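You operate a simulated robot arm through the tools that you are given. There is no shell and no other tool.

You are at the controls of a simulated robot arm. One attempt, no reset.

Task
Turn the milk on plate FOUR down to LOW and take the empty red saucepan off the heat.
Fine: milk first, before it boils over; switch off the saucepan's plate, lift it by its handle on to the trivet and put its red lid on; leave the milk on LOW.

The check looks at the end state, three seconds after you hand in, the way a careful person would. Anything else that was tipped, shoved, dropped, spilled or broken makes it a failure. Lids that push on must go on centred and level and be pressed home; caps that screw on are set level and turned clockwise until they are tight.

Robot
A 6-joint arm with a two-finger parallel gripper, fixed in place. Base frame: the origin is at the foot of the arm, x ahead of it, y to its left, z up; the work surface is at about z = 860. Readings come in mm, rad, newtons and seconds.
Its first joint turns from -2.897 to 2.897 rad. Payload 3.43 kg.
Tool frame: the origin (TCP) lies between the finger pads and is the grasp point; the fingertips stand 34 mm ahead of it; z points along the fingers, y is the line along which they close. Largest opening 128 mm; finger width 24, thickness 12; the body of the gripper, 48 by 130 mm, starts 96 mm behind the TCP.
Orientation is that of the tool frame in the base frame, as [roll, pitch, yaw] about the fixed x, y, z axes, in that order (R = Rz(yaw) Ry(pitch) Rx(roll)). With the fingers straight down and closing along the base's y, the tool's x points along the base's -x, its y along +y and its z along -z.

Tools
- The arm moves only by the tool step_arm. Its argument "targets" is a list of rows, each a list of 3 entries, a list of its own where there are three numbers: the shift along the tool's x, y, z in mm, then the turn, a rotation vector about the tool's x, y, z in degrees, then the gripper command, from -1 (shut) to 1 (fully open), values between in proportion. In form: [[[tx, ty, tz], [rx, ry, rz], grip], ...]. A call has 1 to 20 rows; each row shifts and turns the commanded pose from where the row before left it, along the tool's axes as they then stand. A row lasts 0.2 s, in which the tool goes at most 50 mm and 0.15 rad; a call with a longer step from one row to the next is refused whole, and so is a gripper value outside its range. A pose out of reach is approached as far as the arm can. The call stops where the force on the tool passes 40 N (or 10 N more than at its start, if that is more) or the arm is blocked; 0.2 s more then pass. The fingers move at their own pace (about 153 mm/s each) and stop on an object; they squeeze with about 33 N. The grip force told is the motor's: it shows also when the fingers shut on nothing. Time passes only in rows, and 0.2 s behind the last, so rows that do not move let the fingers close. The reply holds the time, the measured pose of the TCP, the force on the tool along the base axes, the opening and the grip force, in the units named above and with some noise, with the torque about the TCP (base axes, N m) and any sound that the robot's microphone picked up.
- Cameras (640 x 400 px; columns grow to the right, rows downward): "scene" is fixed at [393.6, 492.8, 1361.4]; the picture's right is [-0.28, -0.96, 0.00], its down [-0.70, 0.21, -0.68] and it looks along [0.65, -0.19, -0.73] (base axes); focal length 214 px, centre (320, 200). "wrist" rides on the gripper at [76, -11, -160] in the tool frame; the picture's right is [0.15, 0.99, 0.00], its down [-0.88, 0.13, -0.46] and it looks along [-0.45, 0.07, 0.89] (tool axes); focal length 234 px, centre (320, 200). There is no depth. A picture from a camera that has moved, and an enlarged one, comes with that camera's place and axes in the base frame and with its lens. The place of the scene camera against the robot may be out by one fixed shift of up to 12 mm in any direction.
- snapshot(camera): a new picture of that camera. The clock stands still meanwhile.
- inspect(camera, box): a new picture of the part [left, top, right, bottom] of that camera's present view, enlarged. The clock stands still meanwhile.
- job_done(): hands the job in; it is judged then, once.

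Places have to be worked out from the pictures, the camera data and where the tool is seen. Open the gripper and draw the arm clear of the work before you hand the job in, unless the task says otherwise.

The tools are called after "Call:" as name(argument=value, ...) on one line, values as JSON. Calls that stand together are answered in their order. step_arm: Moves the arm, as the interface text tells. Its arguments: {"type":"object","properties":{"targets":{"type":"array","items":{"type":"array"}}},"required":["targets"]} The other tools are called the same way: snapshot (camera) takes a picture; inspect (camera, box) takes an enlarged picture of a part of a camera's view; job_done () hands the job in.

At the start:

```text
time: 0.0
ee_pos: [681.4, 174.0, 1112.9]
orientation: [3.141, 0.002, 3.141]
contact_force: [0.0, 0.4, -0.7]
wrist_torque: [0.02, -0.02, -0.01]
width: 128.0
grip_force: 0.0
```

scene: 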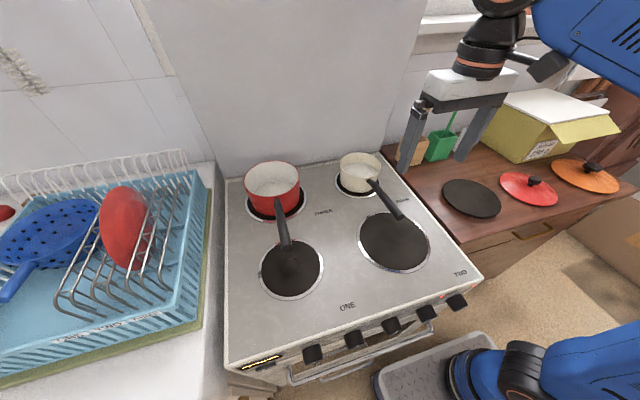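
wrist: 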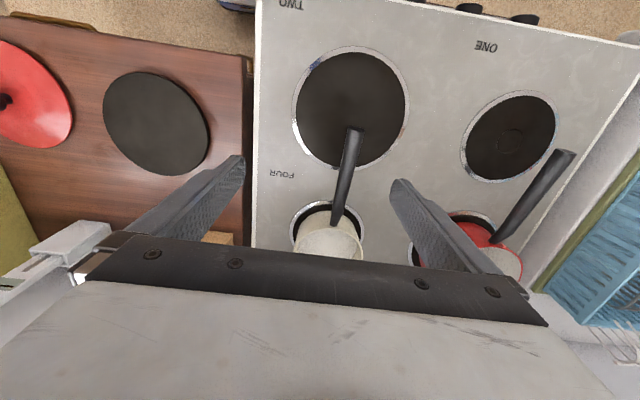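

I'll begin by looking closely at the knobs, labels and pans before moving anything.

Call:
inspect(camera="scene", box=[220, 280, 380, 380])

Call:
inspect(camera="scene", box=[340, 260, 500, 360])

Call:
inspect(camera="scene", box=[230, 130, 430, 255])

Call:
inspect(camera="scene", box=[400, 100, 640, 250])

Call:
inspect(camera="wrist", box=[240, 0, 640, 250])

```text
4.00 times, centred on (300, 330) of scene
camera zoom: at [393.6, 492.8, 1361.4], right [-0.28, -0.96, 0.0], down [-0.7, 0.21, -0.68], along [0.65, -0.19, -0.73], focal length 858 px, centre (400, -320)
```

zoom: 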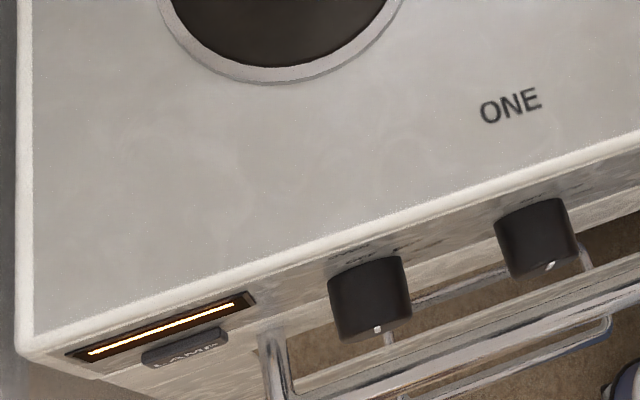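

```text
4.00 times, centred on (420, 310) of scene
camera zoom: at [393.6, 492.8, 1361.4], right [-0.28, -0.96, 0.0], down [-0.7, 0.21, -0.68], along [0.65, -0.19, -0.73], focal length 858 px, centre (-80, -240)
```

zoom: 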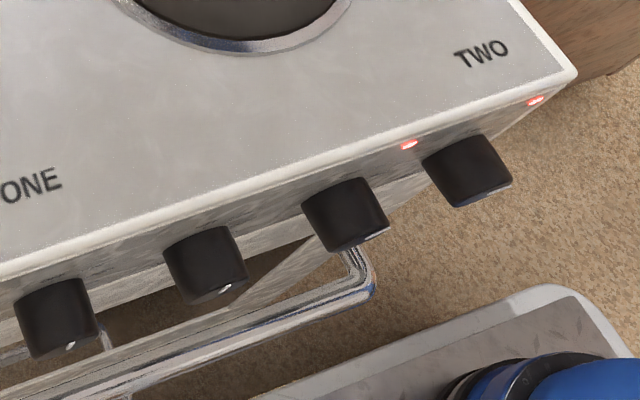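

```text
3.20 times, centred on (330, 192) of scene
camera zoom: at [393.6, 492.8, 1361.4], right [-0.28, -0.96, 0.0], down [-0.7, 0.21, -0.68], along [0.65, -0.19, -0.73], focal length 686 px, centre (288, 224)
```

zoom: 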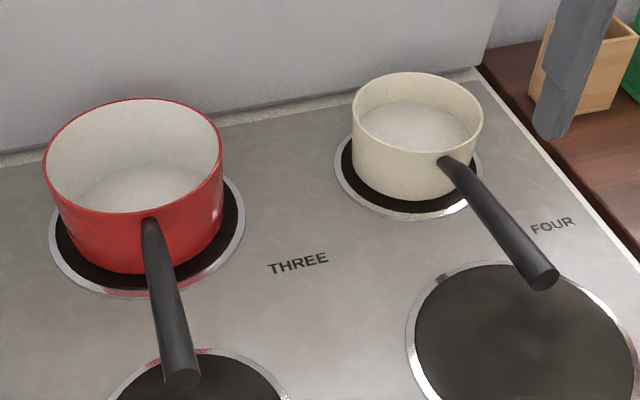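

```text
2.67 times, centred on (520, 175) of scene
camera zoom: at [393.6, 492.8, 1361.4], right [-0.28, -0.96, 0.0], down [-0.7, 0.21, -0.68], along [0.65, -0.19, -0.73], focal length 572 px, centre (-213, 267)
```

zoom: 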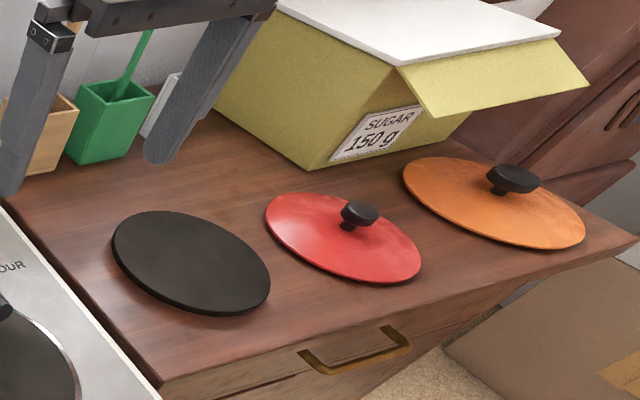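

```text
1.60 times, centred on (440, 125) of wrist
camera zoom: at [604.3, 163.3, 1272.5], right [-0.15, 0.99, 0.0], down [0.88, 0.13, 0.46], along [0.45, 0.07, -0.89], focal length 375 px, centre (128, 320)
```

zoom: 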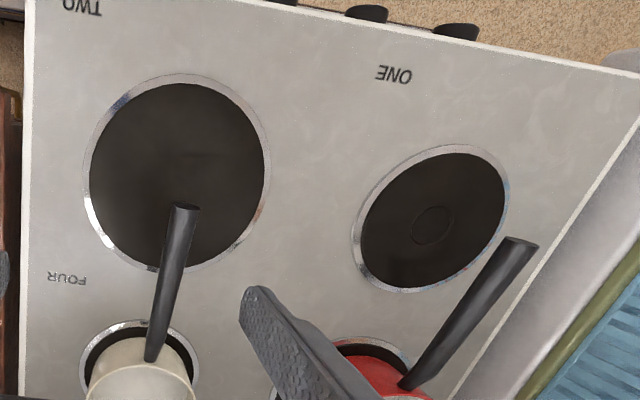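

The stove's front edge is near x≈485 and five knobs sit on the front panel. I need to read that panel, so I'll pull the tool back and tilt it to look with the wrist camera from the robot side.

Call:
step_arm(targets=[[[45, 18, 0], [0, -8, 0], 1], [[44.6, 18, -6.3], [0, -8, 0], 1], [[43.3, 18, -12.4], [0, -8, 0], 1], [[41.1, 18, -18.3], [0, -8, 0], 1], [[38.2, 18, -23.8], [0, -8, 0], 1], [[34.5, 18, -28.9], [0, -8, 0], 1], [[43.5, 0, 19], [0, 0, 0], 1], [[43.5, 0, 19], [0, 0, 0], 1], [[43.5, 0, 19], [0, 0, 0], 1], [[43.5, 0, 19], [0, 0, 0], 1]])

Call:
snapshot(camera="wrist")

Call:
snapshot(camera="scene")

```text
time: 2.2
ee_pos: [372.6, 303.0, 1021.0]
orientation: [2.884, 0.765, 2.874]
contact_force: [1.0, 0.5, 0.2]
wrist_torque: [-0.01, 0.0, -0.01]
width: 128.1
grip_force: 0.0
stopped in row 10: the arm was blocked; the commanded pose is now the measured one
```

```text
taken
camera wrist: at [205.1, 297.3, 1079.5], right [-0.02, 1.0, 0.08], down [0.3, -0.07, 0.95], along [0.95, 0.04, -0.3], focal length 234 px, centre (320, 200)
```

wrist: 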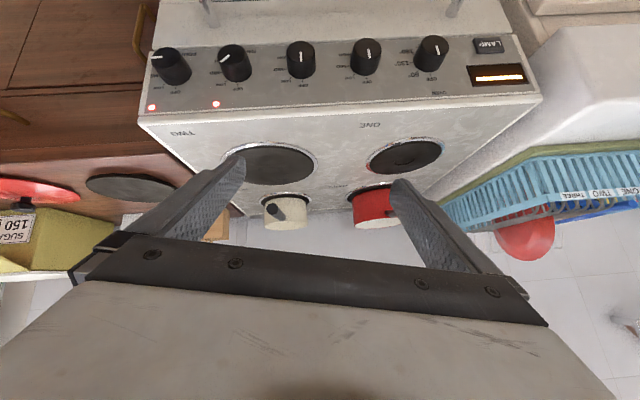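

```text
taken
```

scene: 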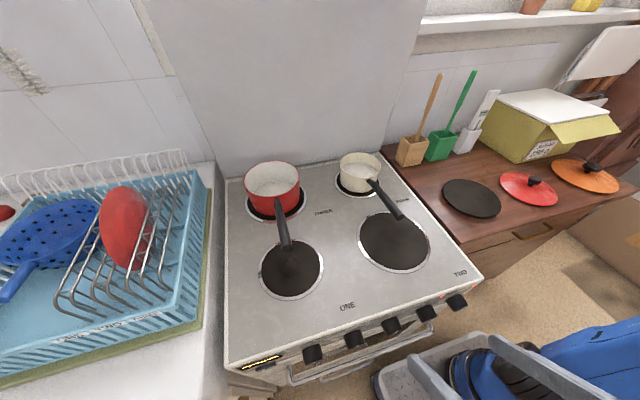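

The panel is visible now, upside down in the wrist view, and the arm hit a limit at that pose. I'll enlarge the knobs and labels.

Call:
inspect(camera="wrist", box=[140, 25, 268, 115])

Call:
inspect(camera="wrist", box=[240, 25, 368, 115])

Call:
inspect(camera="wrist", box=[340, 20, 540, 120])

Call:
inspect(camera="scene", box=[370, 300, 640, 400])

Call:
inspect(camera="wrist", box=[240, 130, 460, 240])

```text
4.44 times, centred on (204, 70) of wrist
camera zoom: at [205.1, 297.3, 1079.5], right [-0.02, 1.0, 0.08], down [0.3, -0.07, 0.95], along [0.95, 0.04, -0.3], focal length 1041 px, centre (836, 778)
```

zoom: 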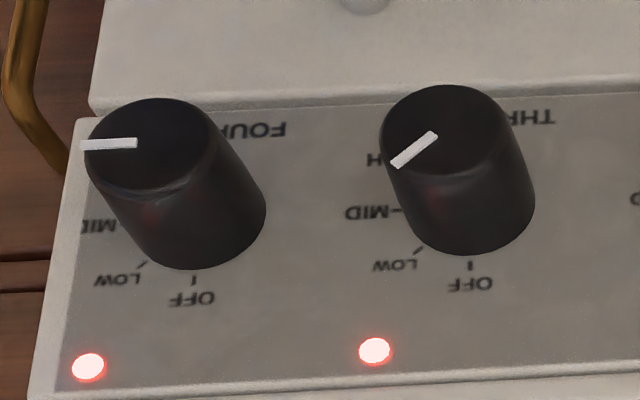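

```text
4.44 times, centred on (304, 70) of wrist
camera zoom: at [205.1, 297.3, 1079.5], right [-0.02, 1.0, 0.08], down [0.3, -0.07, 0.95], along [0.95, 0.04, -0.3], focal length 1041 px, centre (391, 778)
```

zoom: 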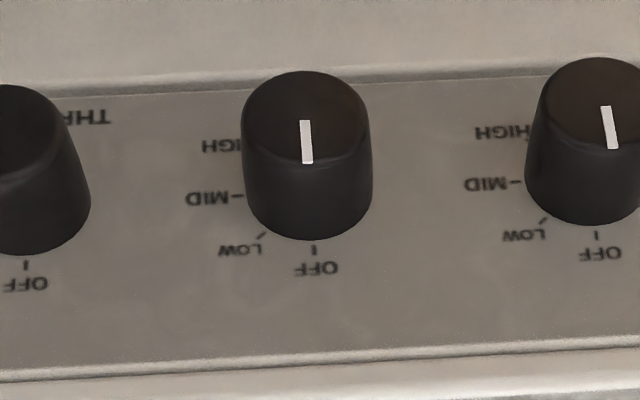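

```text
3.20 times, centred on (440, 70) of wrist
camera zoom: at [205.1, 297.3, 1079.5], right [-0.02, 1.0, 0.08], down [0.3, -0.07, 0.95], along [0.95, 0.04, -0.3], focal length 749 px, centre (-64, 616)
```

zoom: 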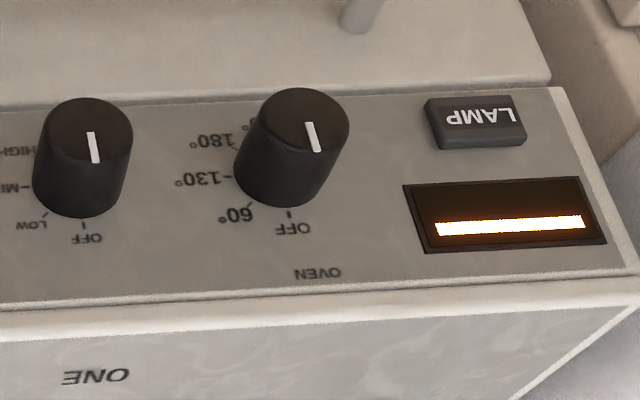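

```text
2.37 times, centred on (505, 350) of scene
camera zoom: at [393.6, 492.8, 1361.4], right [-0.28, -0.96, 0.0], down [-0.7, 0.21, -0.68], along [0.65, -0.19, -0.73], focal length 508 px, centre (-118, -156)
```

zoom: 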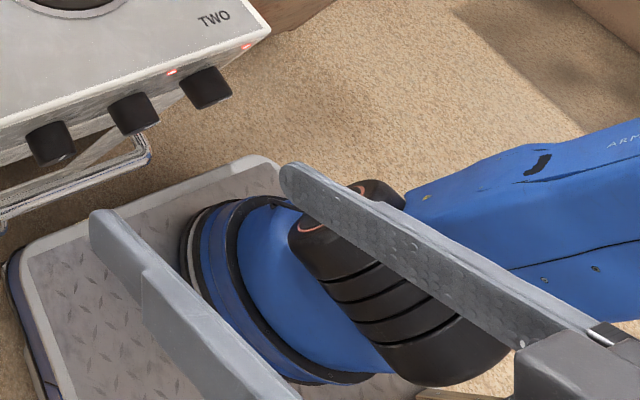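

```text
2.91 times, centred on (350, 185) of wrist
camera zoom: at [205.1, 297.3, 1079.5], right [-0.02, 1.0, 0.08], down [0.3, -0.07, 0.95], along [0.95, 0.04, -0.3], focal length 681 px, centre (233, 244)
```

zoom: 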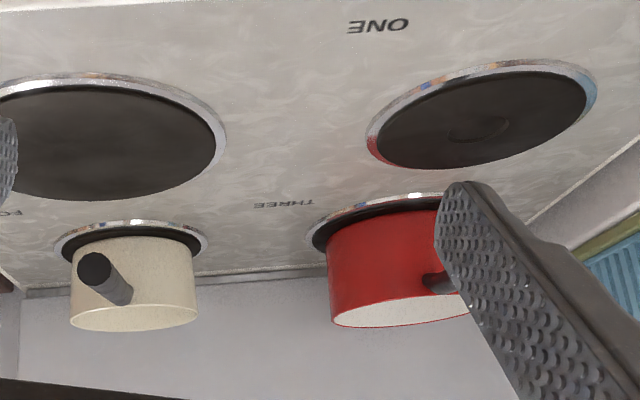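

FOUR's pointer is at MID (about 90° clockwise from OFF), THREE's is at LOW (about 45°), and the plates under them are lit. The panel is vertical at x≈480. FOUR's knob axis is at about y=114, z=781 and THREE's at y≈204, each about 42 mm across and 27 mm long. I'll come from above with the fingers nearly vertical and part-open to straddle FOUR's knob, with a +22° starting lean so I can twist −45°.

Call:
step_arm(targets=[[[-12.9, -37.2, 14.3], [-2.6, 7.2, 0.25], 0.1], [[-13.7, -37.4, 10.6], [-2.6, 7.2, 0.25], 0.1], [[-14.5, -37.6, 6.9], [-2.6, 7.2, 0.25], 0.1], [[-15.4, -37.8, 3.2], [-2.6, 7.2, 0.25], 0.1], [[-16.2, -38, -0.5], [-2.6, 7.2, 0.25], 0.1], [[0, 0, 0], [0, 0, 0], 0.1]])

Call:
snapshot(camera="wrist")

Call:
snapshot(camera="scene")

```text
time: 3.6
ee_pos: [439.1, 122.6, 980.9]
orientation: [2.747, 0.162, 3.121]
contact_force: [4.4, -4.0, 0.2]
wrist_torque: [0.49, 0.44, 0.24]
width: 70.5
grip_force: 0.0
```

```text
taken
camera wrist: at [339.1, 53.5, 1110.5], right [-0.19, 0.92, 0.35], down [0.79, -0.07, 0.61], along [0.58, 0.39, -0.71], focal length 234 px, centre (320, 200)
```

wrist: 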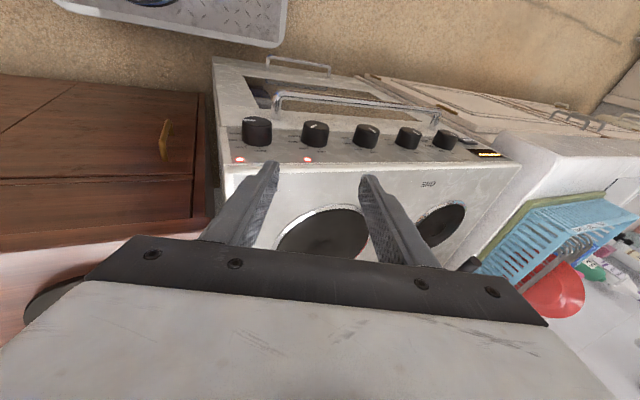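

```text
taken
```

scene: 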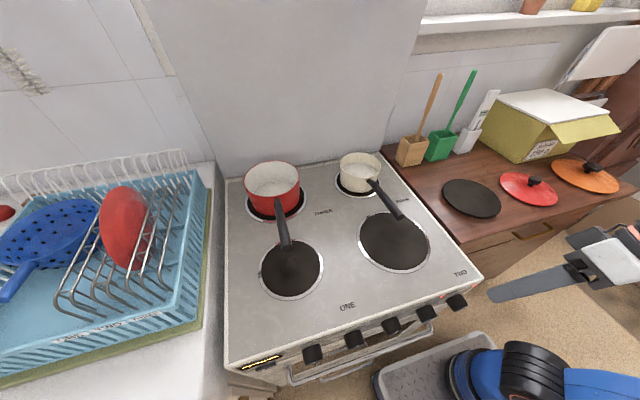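

The pose is nearly as planned, with a small remaining offset. I'll let it settle for one row to see whether that was just lag.

Call:
step_arm(targets=[[[0, 0, 0], [0, 0, 0], 0.1]])

Call:
inspect(camera="wrist", box=[210, 90, 370, 190])

```text
time: 4.0
ee_pos: [445.4, 115.6, 980.2]
orientation: [2.751, 0.162, 3.081]
contact_force: [0.1, -0.5, -0.2]
wrist_torque: [-0.01, 0.01, 0.0]
width: 70.4
grip_force: 0.1
```

```text
4.00 times, centred on (290, 140) of wrist
camera zoom: at [343.9, 50.9, 1110.5], right [-0.15, 0.92, 0.35], down [0.79, -0.1, 0.61], along [0.6, 0.37, -0.71], focal length 937 px, centre (440, 440)
```

zoom: 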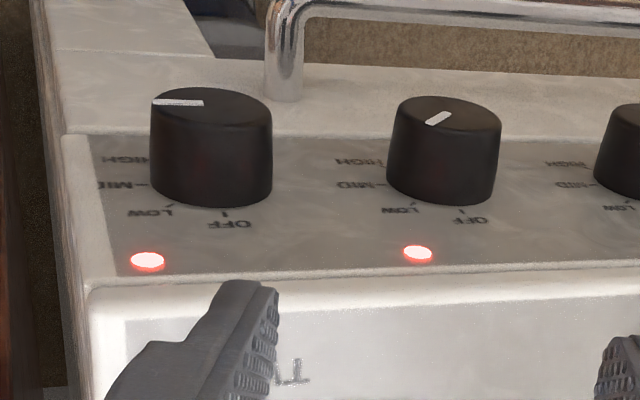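

Triangulating both wrist views puts FOUR's knob axis at about y=110, z=780, with its cap at x≈458 and the panel at x≈483. I'll move to a pre-grasp point about 110 mm back along the leaning finger direction and check there.

Call:
step_arm(targets=[[[5.6, -26.9, 24.5], [0, 0, 0], 0.1], [[5.6, -26.9, 24.5], [0, 0, 0], 0.1], [[5.6, -26.9, 24.5], [0, 0, 0], 0.1], [[0, 0, 0], [0, 0, 0], 0.1], [[0, 0, 0], [0, 0, 0], 0.1]])

Call:
snapshot(camera="wrist")

Call:
inspect(camera="scene", box=[400, 250, 560, 350])

```text
time: 5.2
ee_pos: [442.3, 70.5, 878.3]
orientation: [2.749, 0.163, 3.084]
contact_force: [-0.4, -0.1, -0.8]
wrist_torque: [-0.02, -0.01, 0.03]
width: 70.4
grip_force: 0.1
```

```text
taken
camera wrist: at [339.7, 5.1, 1008.4], right [-0.15, 0.92, 0.35], down [0.79, -0.1, 0.61], along [0.6, 0.37, -0.71], focal length 234 px, centre (320, 200)
```

wrist: 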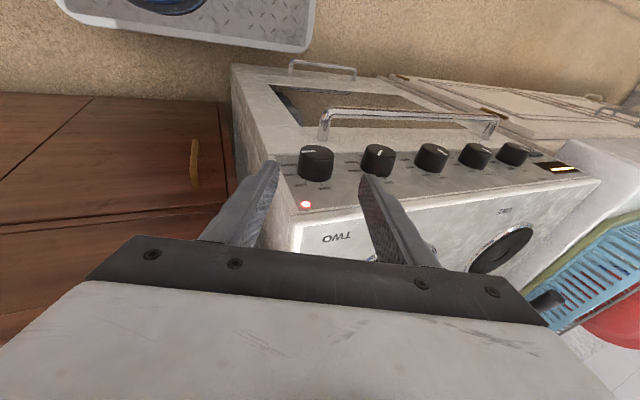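

```text
4.00 times, centred on (480, 300) of scene
camera zoom: at [393.6, 492.8, 1361.4], right [-0.28, -0.96, 0.0], down [-0.7, 0.21, -0.68], along [0.65, -0.19, -0.73], focal length 858 px, centre (-320, -200)
```

zoom: 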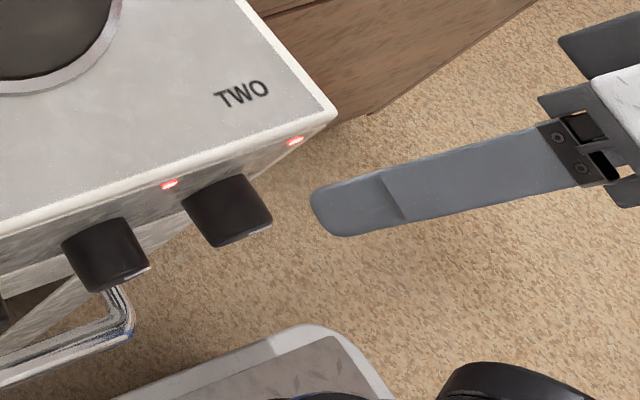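

I'll enlarge the knob here to refine its position before closing in.

Call:
inspect(camera="wrist", box=[260, 120, 388, 200])

```text
5.00 times, centred on (324, 160) of wrist
camera zoom: at [339.7, 5.1, 1008.4], right [-0.15, 0.92, 0.35], down [0.79, -0.1, 0.61], along [0.6, 0.37, -0.71], focal length 1171 px, centre (300, 400)
```

zoom: 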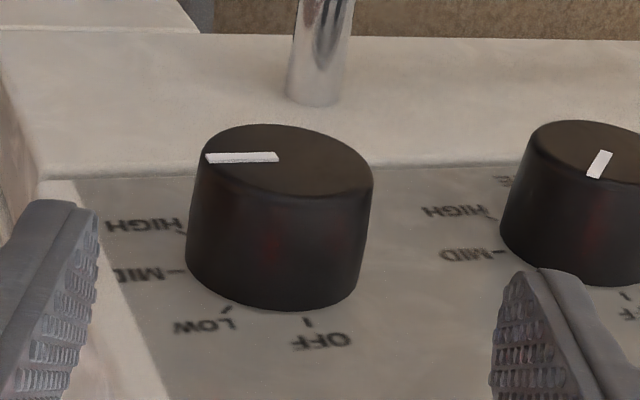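

The refined position (y≈109, z≈780) agrees with the plan, so I'll slide down along the finger direction to straddle FOUR's knob without closing yet.

Call:
step_arm(targets=[[[0, 0, 27], [0, 0, 0], 0.1], [[0, 0, 27], [0, 0, 0], 0.1], [[0, 0, 27], [0, 0, 0], 0.1], [[0, 0, 26], [0, 0, 0], 0.1], [[0, 0, 0], [0, 0, 0], 0.1]])

Call:
inspect(camera="wrist", box=[200, 80, 456, 240])

Call:
inspect(camera="scene", box=[380, 250, 540, 350])

```text
time: 6.5
ee_pos: [461.8, 110.7, 781.5]
orientation: [2.746, 0.16, 3.084]
contact_force: [-0.1, 0.0, 0.4]
wrist_torque: [0.02, 0.02, -0.01]
width: 70.4
grip_force: 0.0
```

```text
2.50 times, centred on (328, 160) of wrist
camera zoom: at [359.3, 45.5, 910.6], right [-0.15, 0.92, 0.35], down [0.79, -0.1, 0.61], along [0.6, 0.37, -0.71], focal length 585 px, centre (300, 300)
```

zoom: 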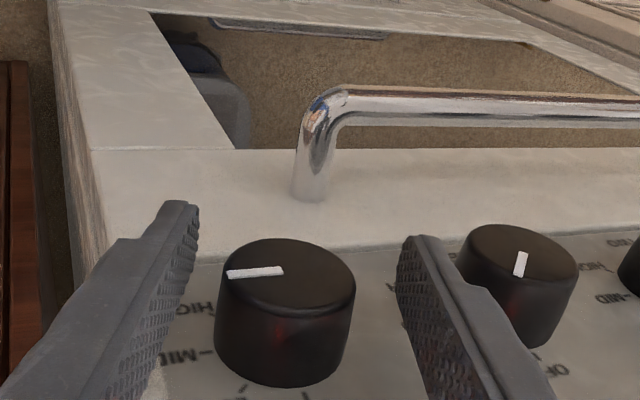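

```text
4.00 times, centred on (460, 300) of scene
camera zoom: at [393.6, 492.8, 1361.4], right [-0.28, -0.96, 0.0], down [-0.7, 0.21, -0.68], along [0.65, -0.19, -0.73], focal length 858 px, centre (-240, -200)
```

zoom: 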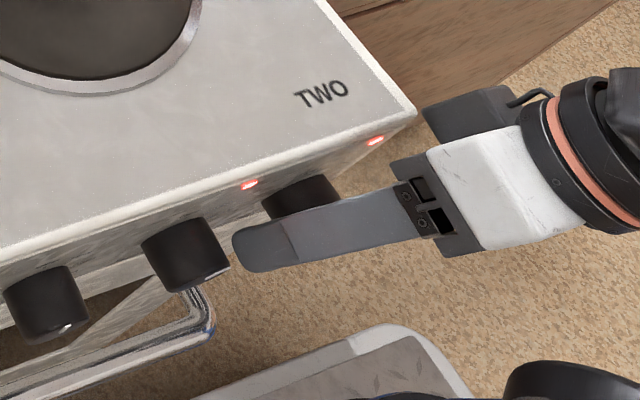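

The knob is between the fingers, slightly toward −y of centre. I'll shift about 2.5 mm and close on it.

Call:
step_arm(targets=[[[0, -2.5, 0], [0, 0, 0], 0.1], [[0, 0, 0], [0, 0, 0], 0.1], [[0, 0, 0], [0, 0, 0], -1], [[0, 0, 0], [0, 0, 0], -1]])

Call:
inspect(camera="wrist", box=[200, 80, 456, 240])

```text
time: 7.5
ee_pos: [462.1, 109.0, 780.2]
orientation: [2.749, 0.162, 3.084]
contact_force: [0.9, -13.0, -10.0]
wrist_torque: [-0.06, -0.28, -0.14]
width: 42.4
grip_force: 45.1
```

```text
2.50 times, centred on (328, 160) of wrist
camera zoom: at [359.1, 42.8, 909.5], right [-0.15, 0.92, 0.35], down [0.79, -0.1, 0.61], along [0.6, 0.37, -0.71], focal length 585 px, centre (300, 300)
```

zoom: 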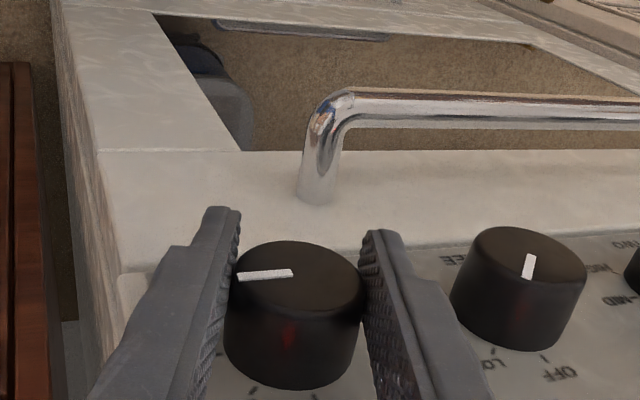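

The knob is held (42.4 mm) with a small side load. I'll relax that by about 1 mm and twist anticlockwise about the knob axis, half of the turn first.

Call:
step_arm(targets=[[[0, -1, 0], [7.39, 0.04, -1.29], -1], [[0, 0, 0], [7.39, 0.04, -1.29], -1], [[0, 0, 0], [7.39, 0.04, -1.29], -1], [[0, 0, 0], [0, 0, 0], -1]])

Call:
inspect(camera="wrist", box=[200, 80, 456, 240])

```text
time: 8.4
ee_pos: [462.0, 109.5, 780.6]
orientation: [-3.137, 0.175, -3.132]
contact_force: [-9.1, 32.0, -5.3]
wrist_torque: [0.17, 0.05, 0.28]
width: 42.0
grip_force: 44.8
```

```text
2.50 times, centred on (328, 160) of wrist
camera zoom: at [358.8, 98.5, 925.2], right [-0.15, 0.99, -0.03], down [0.79, 0.14, 0.6], along [0.6, 0.07, -0.8], focal length 585 px, centre (300, 300)
```

zoom: 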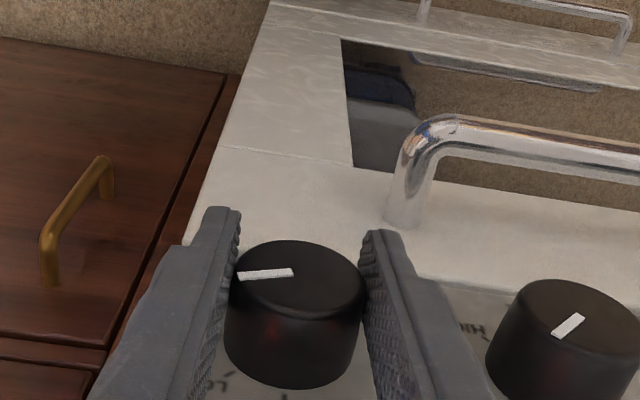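

The knob turned with the fingers (about 24° so far), but a 32 N side force built up. I'll ease +1.5 mm and continue the twist.

Call:
step_arm(targets=[[[0, 1.5, 0], [0, 0, 0], -1], [[0, 0, 0], [0, 0, 0], -1]])

```text
time: 9.1
ee_pos: [462.0, 109.9, 780.4]
orientation: [-3.134, 0.173, -3.131]
contact_force: [-7.3, 21.7, -17.1]
wrist_torque: [0.15, -0.52, 0.49]
width: 41.8
grip_force: 44.7
```

Call:
step_arm(targets=[[[0, 1, 1], [7.39, 0.04, -1.29], -1], [[0, 0, 0], [7.39, 0.04, -1.29], -1], [[0, 0, 0], [5.0, 0.03, -0.87], -1], [[0, 0, 0], [0, 0, 0], -1]])

Call:
inspect(camera="wrist", box=[200, 80, 456, 240])

```text
time: 10.1
ee_pos: [460.2, 112.0, 781.1]
orientation: [-2.779, 0.162, -3.073]
contact_force: [-17.3, 26.1, 15.6]
wrist_torque: [0.08, 0.18, 0.11]
width: 42.3
grip_force: 44.7
```

```text
2.50 times, centred on (328, 160) of wrist
camera zoom: at [358.7, 150.7, 920.0], right [-0.15, 0.92, -0.37], down [0.79, 0.34, 0.52], along [0.6, -0.21, -0.77], focal length 585 px, centre (300, 300)
```

zoom: 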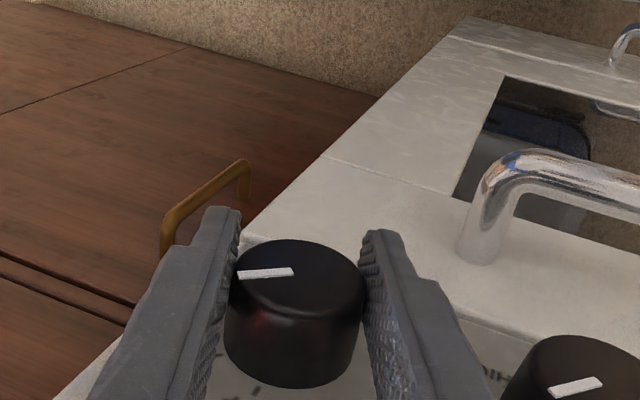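

The grip turned 43° in total with no slip. I'll release, back off along the fingers and read the pointer.

Call:
step_arm(targets=[[[0, 0, 0], [0, 0, 0], 0.1], [[0, 0, 0], [0, 0, 0], 0.1], [[0, 0, -30], [0, 0, 0], 0.1], [[0, 0, -40], [0, 0, 0], 0.1], [[0, 0, -40], [0, 0, 0], 0.1], [[0, 0, 0], [0, 0, 0], 0.1]])

Call:
snapshot(camera="wrist")

Call:
inspect(camera="wrist", box=[200, 80, 456, 240])

Call:
snapshot(camera="scene")

```text
time: 11.4
ee_pos: [441.7, 148.4, 882.0]
orientation: [-2.78, 0.161, -3.074]
contact_force: [0.3, 0.7, -0.7]
wrist_torque: [0.04, 0.02, 0.03]
width: 70.3
grip_force: 0.0
```

```text
taken
camera wrist: at [339.0, 187.7, 1021.6], right [-0.15, 0.92, -0.37], down [0.79, 0.34, 0.52], along [0.6, -0.21, -0.77], focal length 234 px, centre (320, 200)
```

wrist: 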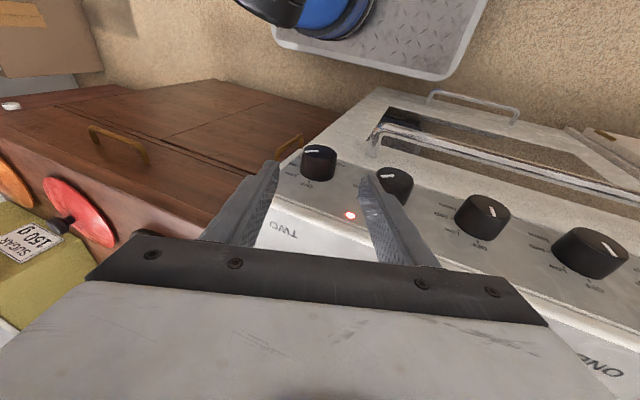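

```text
2.50 times, centred on (328, 160) of wrist
camera zoom: at [339.0, 187.7, 1021.6], right [-0.15, 0.92, -0.37], down [0.79, 0.34, 0.52], along [0.6, -0.21, -0.77], focal length 585 px, centre (300, 300)
```

zoom: 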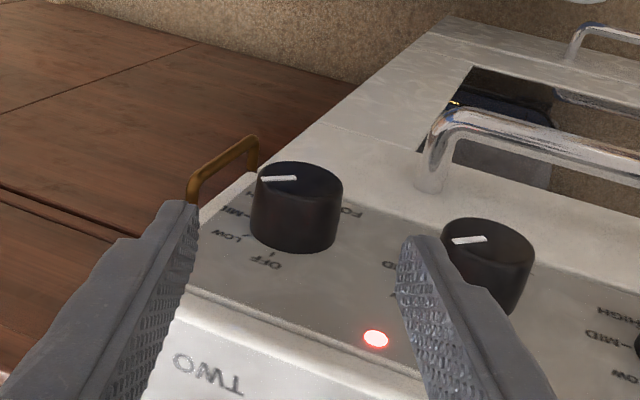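

```text
taken
```

scene: 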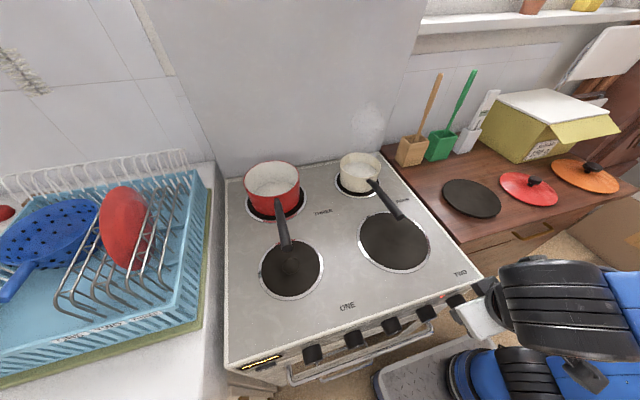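

Both pointers now look alike. I'll enlarge FOUR's knob to measure the pointer against the LOW tick.

Call:
inspect(camera="wrist", box=[272, 130, 352, 180])

Call:
inspect(camera="wrist", box=[352, 155, 432, 205])

Call:
inspect(camera="scene", box=[320, 90, 420, 220])

```text
8.00 times, centred on (312, 155) of wrist
camera zoom: at [339.0, 187.7, 1021.6], right [-0.15, 0.92, -0.37], down [0.79, 0.34, 0.52], along [0.6, -0.21, -0.77], focal length 1873 px, centre (384, 560)
```

zoom: 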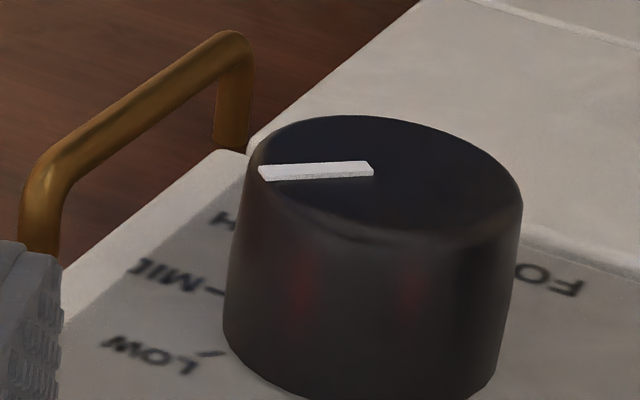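

```text
8.00 times, centred on (392, 180) of wrist
camera zoom: at [339.0, 187.7, 1021.6], right [-0.15, 0.92, -0.37], down [0.79, 0.34, 0.52], along [0.6, -0.21, -0.77], focal length 1873 px, centre (-256, 360)
```

zoom: 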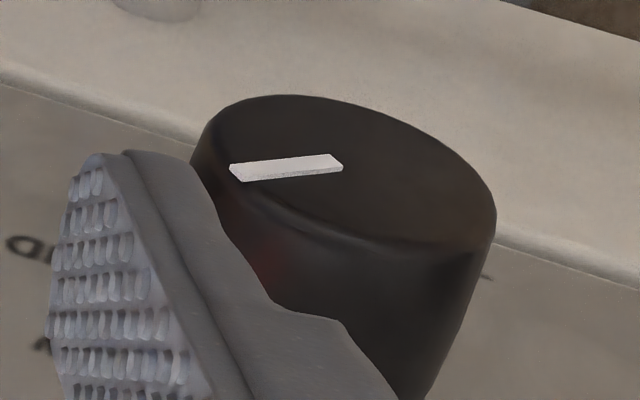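

```text
3.08 times, centred on (370, 155) of scene
camera zoom: at [393.6, 492.8, 1361.4], right [-0.28, -0.96, 0.0], down [-0.7, 0.21, -0.68], along [0.65, -0.19, -0.73], focal length 660 px, centre (166, 338)
```

zoom: 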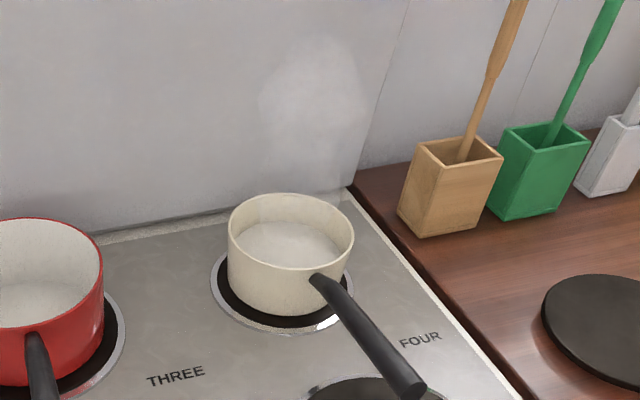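

FOUR's pointer works out at 44°, matching LOW at about 45°, and the milk is only steaming. THREE's pointer is also at LOW, and its knob axis is at y≈200. I'll lean the fingers back to +22° and line up on THREE's knob.

Call:
step_arm(targets=[[[0, 0, 0], [-7.1, -0.04, 1.24], 0.1], [[0, 0, 0], [-7.1, -0.04, 1.24], 0.1], [[0, 0, 0], [-7.1, -0.04, 1.24], 0.1], [[0, 0, 0], [-7.1, -0.04, 1.24], 0.1], [[0, 0, 0], [-7.1, -0.04, 1.24], 0.1], [[0, 0, 0], [-7.1, -0.04, 1.24], 0.1], [[0, 9.9, 5.8], [0, 0, 0], 0.1], [[0, 0, 0], [0, 0, 0], 0.1]])

Call:
inspect(camera="wrist", box=[200, 80, 456, 240])

```text
time: 13.2
ee_pos: [444.3, 158.7, 879.3]
orientation: [2.736, 0.161, 3.081]
contact_force: [0.7, 0.0, -0.2]
wrist_torque: [0.0, 0.03, 0.02]
width: 69.9
grip_force: 0.1
```

```text
2.50 times, centred on (328, 160) of wrist
camera zoom: at [341.3, 91.8, 1007.7], right [-0.15, 0.92, 0.36], down [0.79, -0.11, 0.61], along [0.6, 0.38, -0.71], focal length 585 px, centre (300, 300)
```

zoom: 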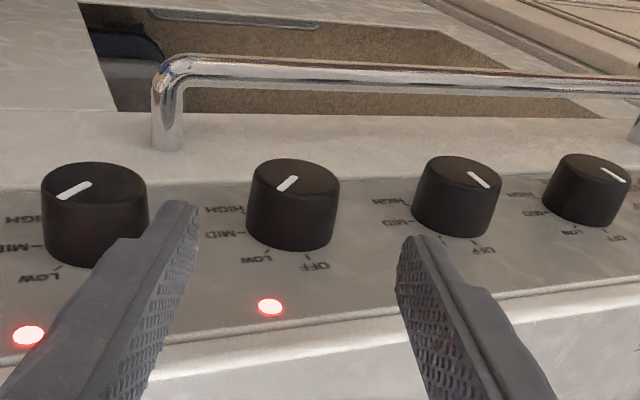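

Both pointers read as expected, and the approach line to THREE's knob looks right. I'll slide down to straddle it.

Call:
step_arm(targets=[[[0.4, -0.25, 27.2], [0, 0, 0], 0.1], [[0.4, -0.25, 27.2], [0, 0, 0], 0.1], [[0.4, -0.25, 27.2], [0, 0, 0], 0.1], [[0.3, -0.25, 27], [0, 0, 0], 0.1], [[0, 0, 0], [0, 0, 0], 0.1]])

Call:
inspect(camera="wrist", box=[200, 80, 456, 240])

```text
time: 14.4
ee_pos: [459.5, 201.7, 779.9]
orientation: [2.736, 0.164, 3.081]
contact_force: [0.3, 0.0, 0.0]
wrist_torque: [-0.03, 0.01, -0.03]
width: 70.1
grip_force: 0.1
```

```text
2.50 times, centred on (328, 160) of wrist
camera zoom: at [356.7, 134.1, 908.8], right [-0.15, 0.92, 0.36], down [0.79, -0.11, 0.61], along [0.6, 0.38, -0.71], focal length 585 px, centre (300, 300)
```

zoom: 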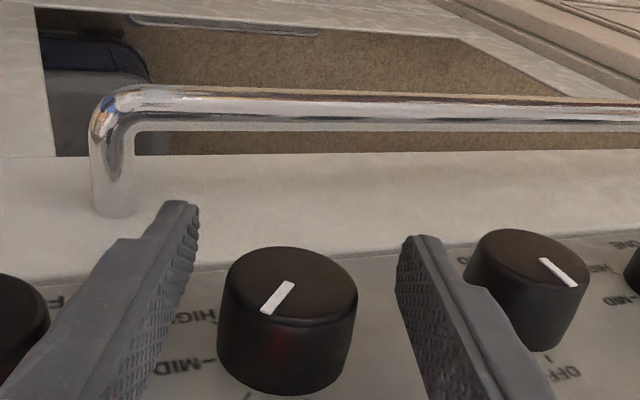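

The knob is centred about 2 mm toward −y. The forces from the first twist suggest the knob axis is really at z≈775, so I'll shift onto that axis and close.

Call:
step_arm(targets=[[[-0.7, -2.2, 4.5], [0, 0, 0], 0.1], [[0, 0, 0], [0, 0, 0], 0.1], [[0, 0, 0], [0, 0, 0], -1], [[0, 0, 0], [0, 0, 0], -1]])

```text
time: 15.4
ee_pos: [462.1, 202.0, 775.7]
orientation: [2.737, 0.162, 3.083]
contact_force: [-1.9, 7.5, 3.4]
wrist_torque: [-0.01, 0.06, 0.34]
width: 41.9
grip_force: 45.4
```

Well centred this time, with only about 8 N of side load. I'll twist −45° about the knob axis.

Call:
step_arm(targets=[[[0, 0.5, 0], [7.4, 0.04, -1.29], -1], [[0, 0, 0], [7.4, 0.04, -1.29], -1], [[0, 0, 0], [7.4, 0.04, -1.29], -1], [[0, 0, 0], [7.4, 0.04, -1.29], -1], [[0, 0, 0], [7.4, 0.04, -1.29], -1], [[0, 0, 0], [7.4, 0.04, -1.29], -1], [[0, 0, 0], [0, 0, 0], -1]])

Call:
inspect(camera="wrist", box=[200, 80, 456, 240])

```text
time: 17.1
ee_pos: [461.2, 201.6, 776.8]
orientation: [-2.747, 0.158, -3.069]
contact_force: [-27.8, 13.0, -22.1]
wrist_torque: [-0.01, 0.57, -0.1]
width: 41.9
grip_force: 45.4
```

```text
2.50 times, centred on (328, 160) of wrist
camera zoom: at [358.8, 244.5, 914.0], right [-0.15, 0.9, -0.4], down [0.79, 0.35, 0.51], along [0.6, -0.24, -0.77], focal length 585 px, centre (300, 300)
```

zoom: 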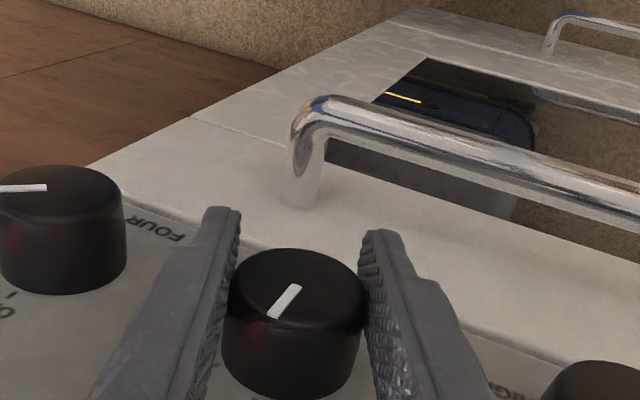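

The grip turned about 45.8°, so THREE should be at OFF. I'll release, retreat and verify.

Call:
step_arm(targets=[[[0, 0, 0], [0, 0, 0], 0.1], [[0, 0, 0], [0, 0, 0], 0.1], [[0, 0, -30], [0, 0, 0], 0.1], [[0, 0, -40], [0, 0, 0], 0.1], [[0, 0, -45], [0, 0, 0], 0.1], [[0, 0, 0], [0, 0, 0], 0.1]])

Call:
inspect(camera="wrist", box=[200, 80, 456, 240])

Call:
inspect(camera="scene", box=[380, 250, 540, 350])

Call:
inspect(camera="wrist", box=[272, 130, 352, 180])

```text
time: 18.4
ee_pos: [441.7, 242.2, 881.5]
orientation: [-2.747, 0.158, -3.068]
contact_force: [-0.3, 0.6, 0.3]
wrist_torque: [0.03, -0.01, -0.01]
width: 70.5
grip_force: 0.1
```

```text
2.50 times, centred on (328, 160) of wrist
camera zoom: at [339.0, 286.0, 1020.4], right [-0.15, 0.91, -0.4], down [0.79, 0.35, 0.51], along [0.6, -0.24, -0.77], focal length 585 px, centre (300, 300)
```

zoom: 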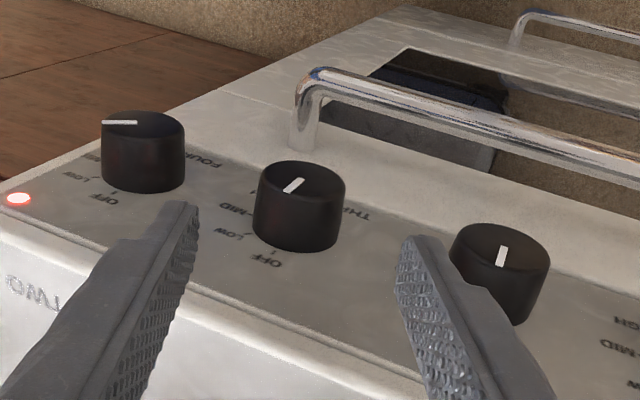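

```text
4.00 times, centred on (460, 300) of scene
camera zoom: at [393.6, 492.8, 1361.4], right [-0.28, -0.96, 0.0], down [-0.7, 0.21, -0.68], along [0.65, -0.19, -0.73], focal length 858 px, centre (-240, -200)
```

zoom: 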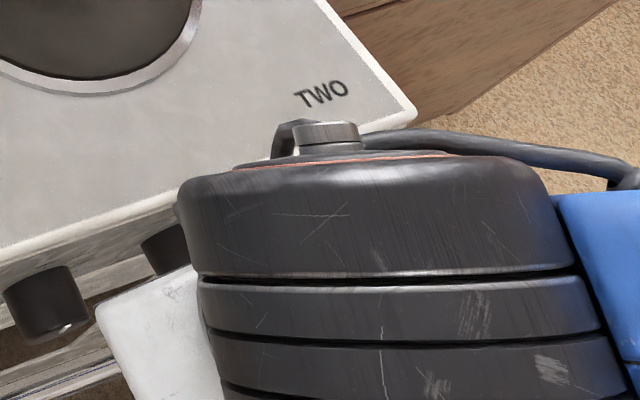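

```text
8.00 times, centred on (312, 155) of wrist
camera zoom: at [339.0, 286.0, 1020.4], right [-0.15, 0.91, -0.4], down [0.79, 0.35, 0.51], along [0.6, -0.24, -0.77], focal length 1873 px, centre (384, 560)
```

zoom: 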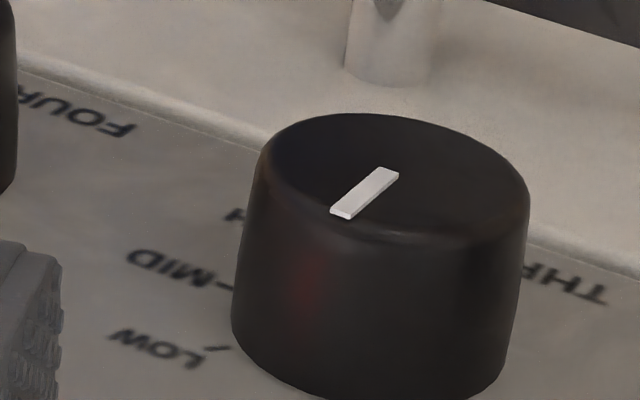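

THREE's pointer now computes to 0° (OFF), its axis is at y≈201, and FOUR remains at LOW. Next is the saucepan: I'll raise the arm, level the tool, and look at the red pan and its handle from above.

Call:
step_arm(targets=[[[0, 0, -45], [-7.43, 0, 1.3], 0.1], [[0, 0, -45], [-7.43, 0, 1.3], 0.1], [[0, 0, -45], [-7.43, 0, 1.3], 0.1], [[0, 0, -45], [0, 4.65, 0], 0.1], [[0, 0, -45], [0, 4.65, 0], 0.1], [[-39, 12, -8], [0, 0, 0], 0.1], [[-39, 12, -8], [0, 0, 0], 0.1], [[-39, 12, -8], [0, 0, 0], 0.1], [[-39, 12, -8], [0, 0, 0], 0.1], [[-39, 12, -8], [0, 0, 0], 0.1], [[-39, 12, -8], [0, 0, 0], 0.1], [[0, 0, 0], [0, 0, 0], 0.1]])

Call:
snapshot(camera="wrist")

Call:
snapshot(camera="scene")

```text
time: 21.1
ee_pos: [641.3, 348.8, 1149.1]
orientation: [3.135, 0.008, -3.135]
contact_force: [0.0, 1.3, 0.4]
wrist_torque: [0.03, 0.03, 0.0]
width: 70.7
grip_force: 0.1
```

```text
taken
camera wrist: at [563.8, 336.0, 1307.8], right [-0.15, 0.99, 0.01], down [0.88, 0.13, 0.47], along [0.46, 0.08, -0.89], focal length 234 px, centre (320, 200)
```

wrist: 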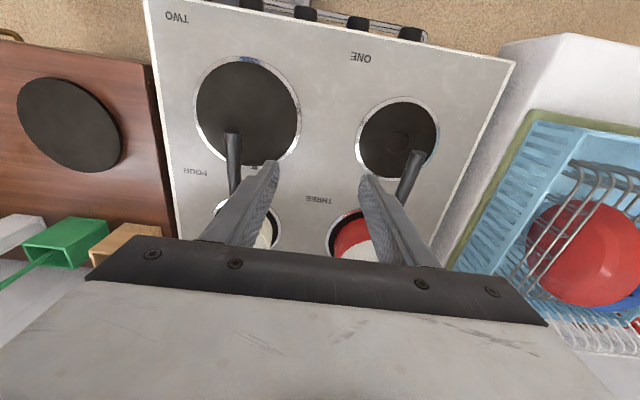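

```text
taken
```

scene: 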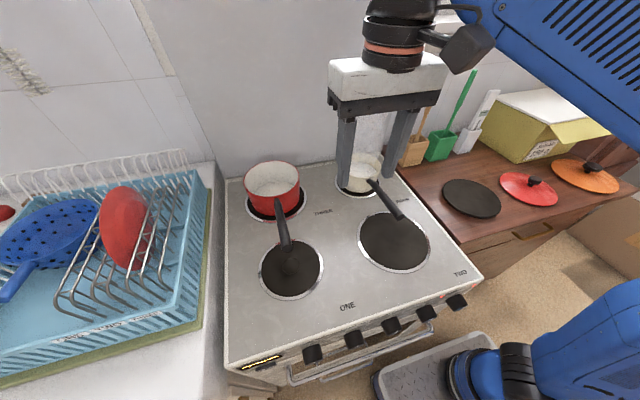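

I need the red pan clear of the gripper in the wrist view, so I'll move back and to the left. I'll also check the lamp at THREE in the scene view.

Call:
step_arm(targets=[[[25, 33, 0], [0, 0, 0], 0.1], [[25, 33, 0], [0, 0, 0], 0.1], [[25, 33, 0], [0, 0, 0], 0.1], [[25, 33, 0], [0, 0, 0], 0.1], [[0, 0, 0], [0, 0, 0], 0.1]])

Call:
snapshot(camera="wrist")

Call:
inspect(camera="scene", box=[380, 250, 540, 350])

Call:
inspect(camera="wrist", box=[230, 100, 430, 225])

Call:
inspect(camera="scene", box=[225, 145, 353, 273])

```text
time: 22.2
ee_pos: [538.5, 480.7, 1145.0]
orientation: [3.131, 0.012, -3.136]
contact_force: [0.3, 0.5, -0.2]
wrist_torque: [-0.01, -0.05, -0.01]
width: 70.4
grip_force: 0.0
out of reach, approached as far as the arm can: row 4
```

```text
taken
camera wrist: at [460.1, 467.5, 1303.9], right [-0.15, 0.99, 0.01], down [0.87, 0.13, 0.47], along [0.46, 0.08, -0.88], focal length 234 px, centre (320, 200)
```

wrist: 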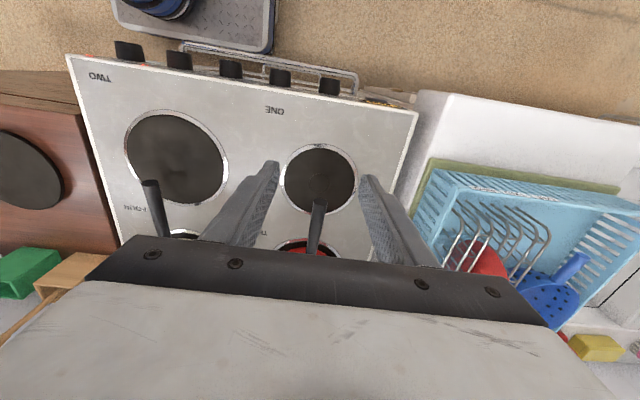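

```text
4.00 times, centred on (460, 300) of scene
camera zoom: at [393.6, 492.8, 1361.4], right [-0.28, -0.96, 0.0], down [-0.7, 0.21, -0.68], along [0.65, -0.19, -0.73], focal length 858 px, centre (-240, -200)
```

zoom: 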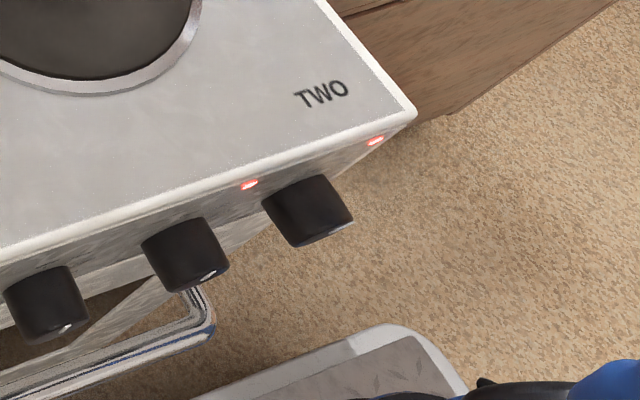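

```text
3.20 times, centred on (330, 162) of wrist
camera zoom: at [460.1, 467.5, 1303.9], right [-0.15, 0.99, 0.01], down [0.87, 0.13, 0.47], along [0.46, 0.08, -0.88], focal length 749 px, centre (288, 320)
```

zoom: 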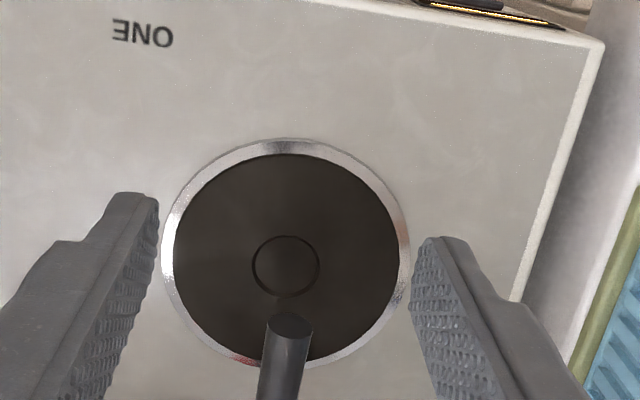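

```text
3.12 times, centred on (289, 209) of scene
camera zoom: at [393.6, 492.8, 1361.4], right [-0.28, -0.96, 0.0], down [-0.7, 0.21, -0.68], along [0.65, -0.19, -0.73], focal length 670 px, centre (417, 172)
```

zoom: 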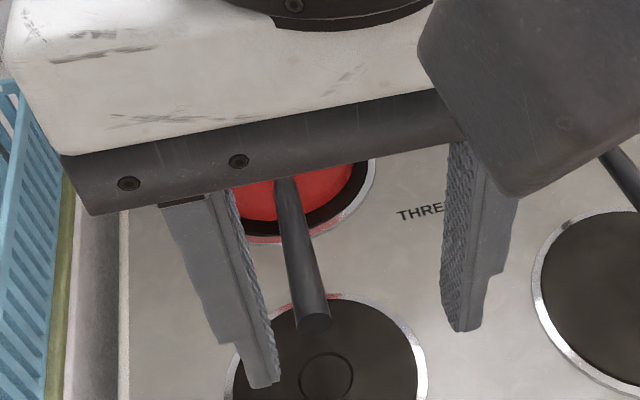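

Both red lamps still show lit in the scene view even though THREE's pointer reads OFF. I'll look at the panel in the present wrist view before deciding.

Call:
inspect(camera="wrist", box=[60, 30, 220, 130])

Call:
inspect(camera="scene", box=[370, 275, 490, 350])

Call:
inspect(camera="scene", box=[295, 320, 415, 395])

```text
4.00 times, centred on (140, 80) of wrist
camera zoom: at [460.1, 467.5, 1303.9], right [-0.15, 0.99, 0.01], down [0.87, 0.13, 0.47], along [0.46, 0.08, -0.88], focal length 937 px, centre (1040, 680)
```

zoom: 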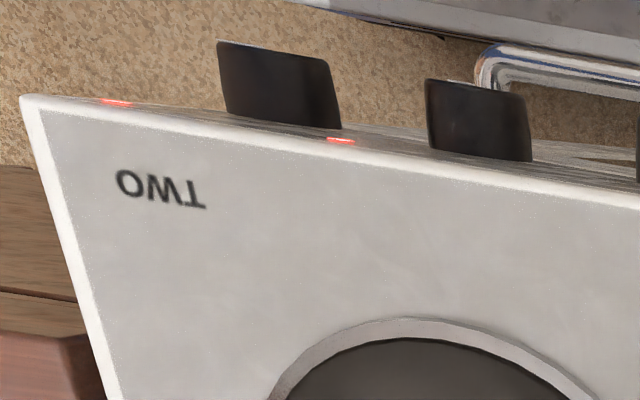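

```text
5.33 times, centred on (430, 312) of scene
camera zoom: at [393.6, 492.8, 1361.4], right [-0.28, -0.96, 0.0], down [-0.7, 0.21, -0.68], along [0.65, -0.19, -0.73], focal length 1144 px, centre (-267, -400)
```

zoom: 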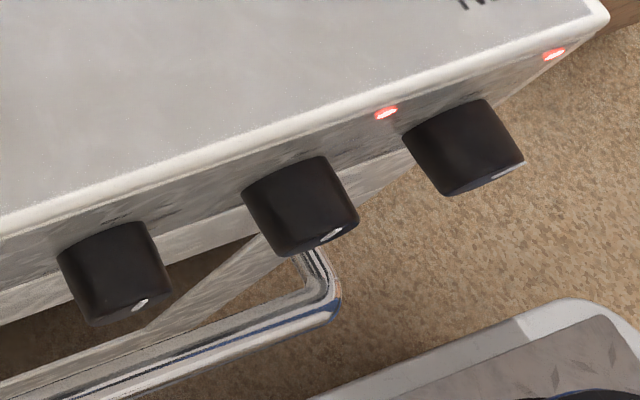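

```text
5.33 times, centred on (355, 358) of scene
camera zoom: at [393.6, 492.8, 1361.4], right [-0.28, -0.96, 0.0], down [-0.7, 0.21, -0.68], along [0.65, -0.19, -0.73], focal length 1144 px, centre (133, -640)
```

zoom: 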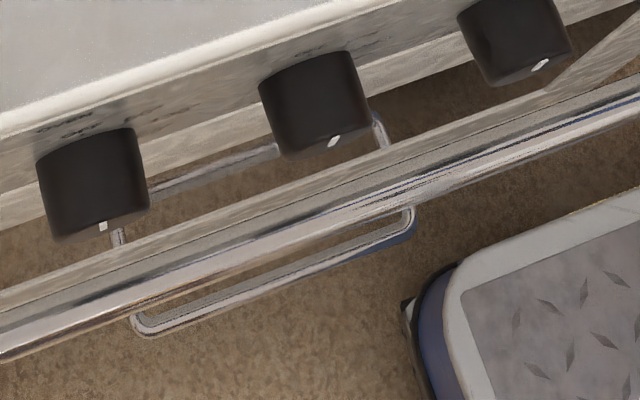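

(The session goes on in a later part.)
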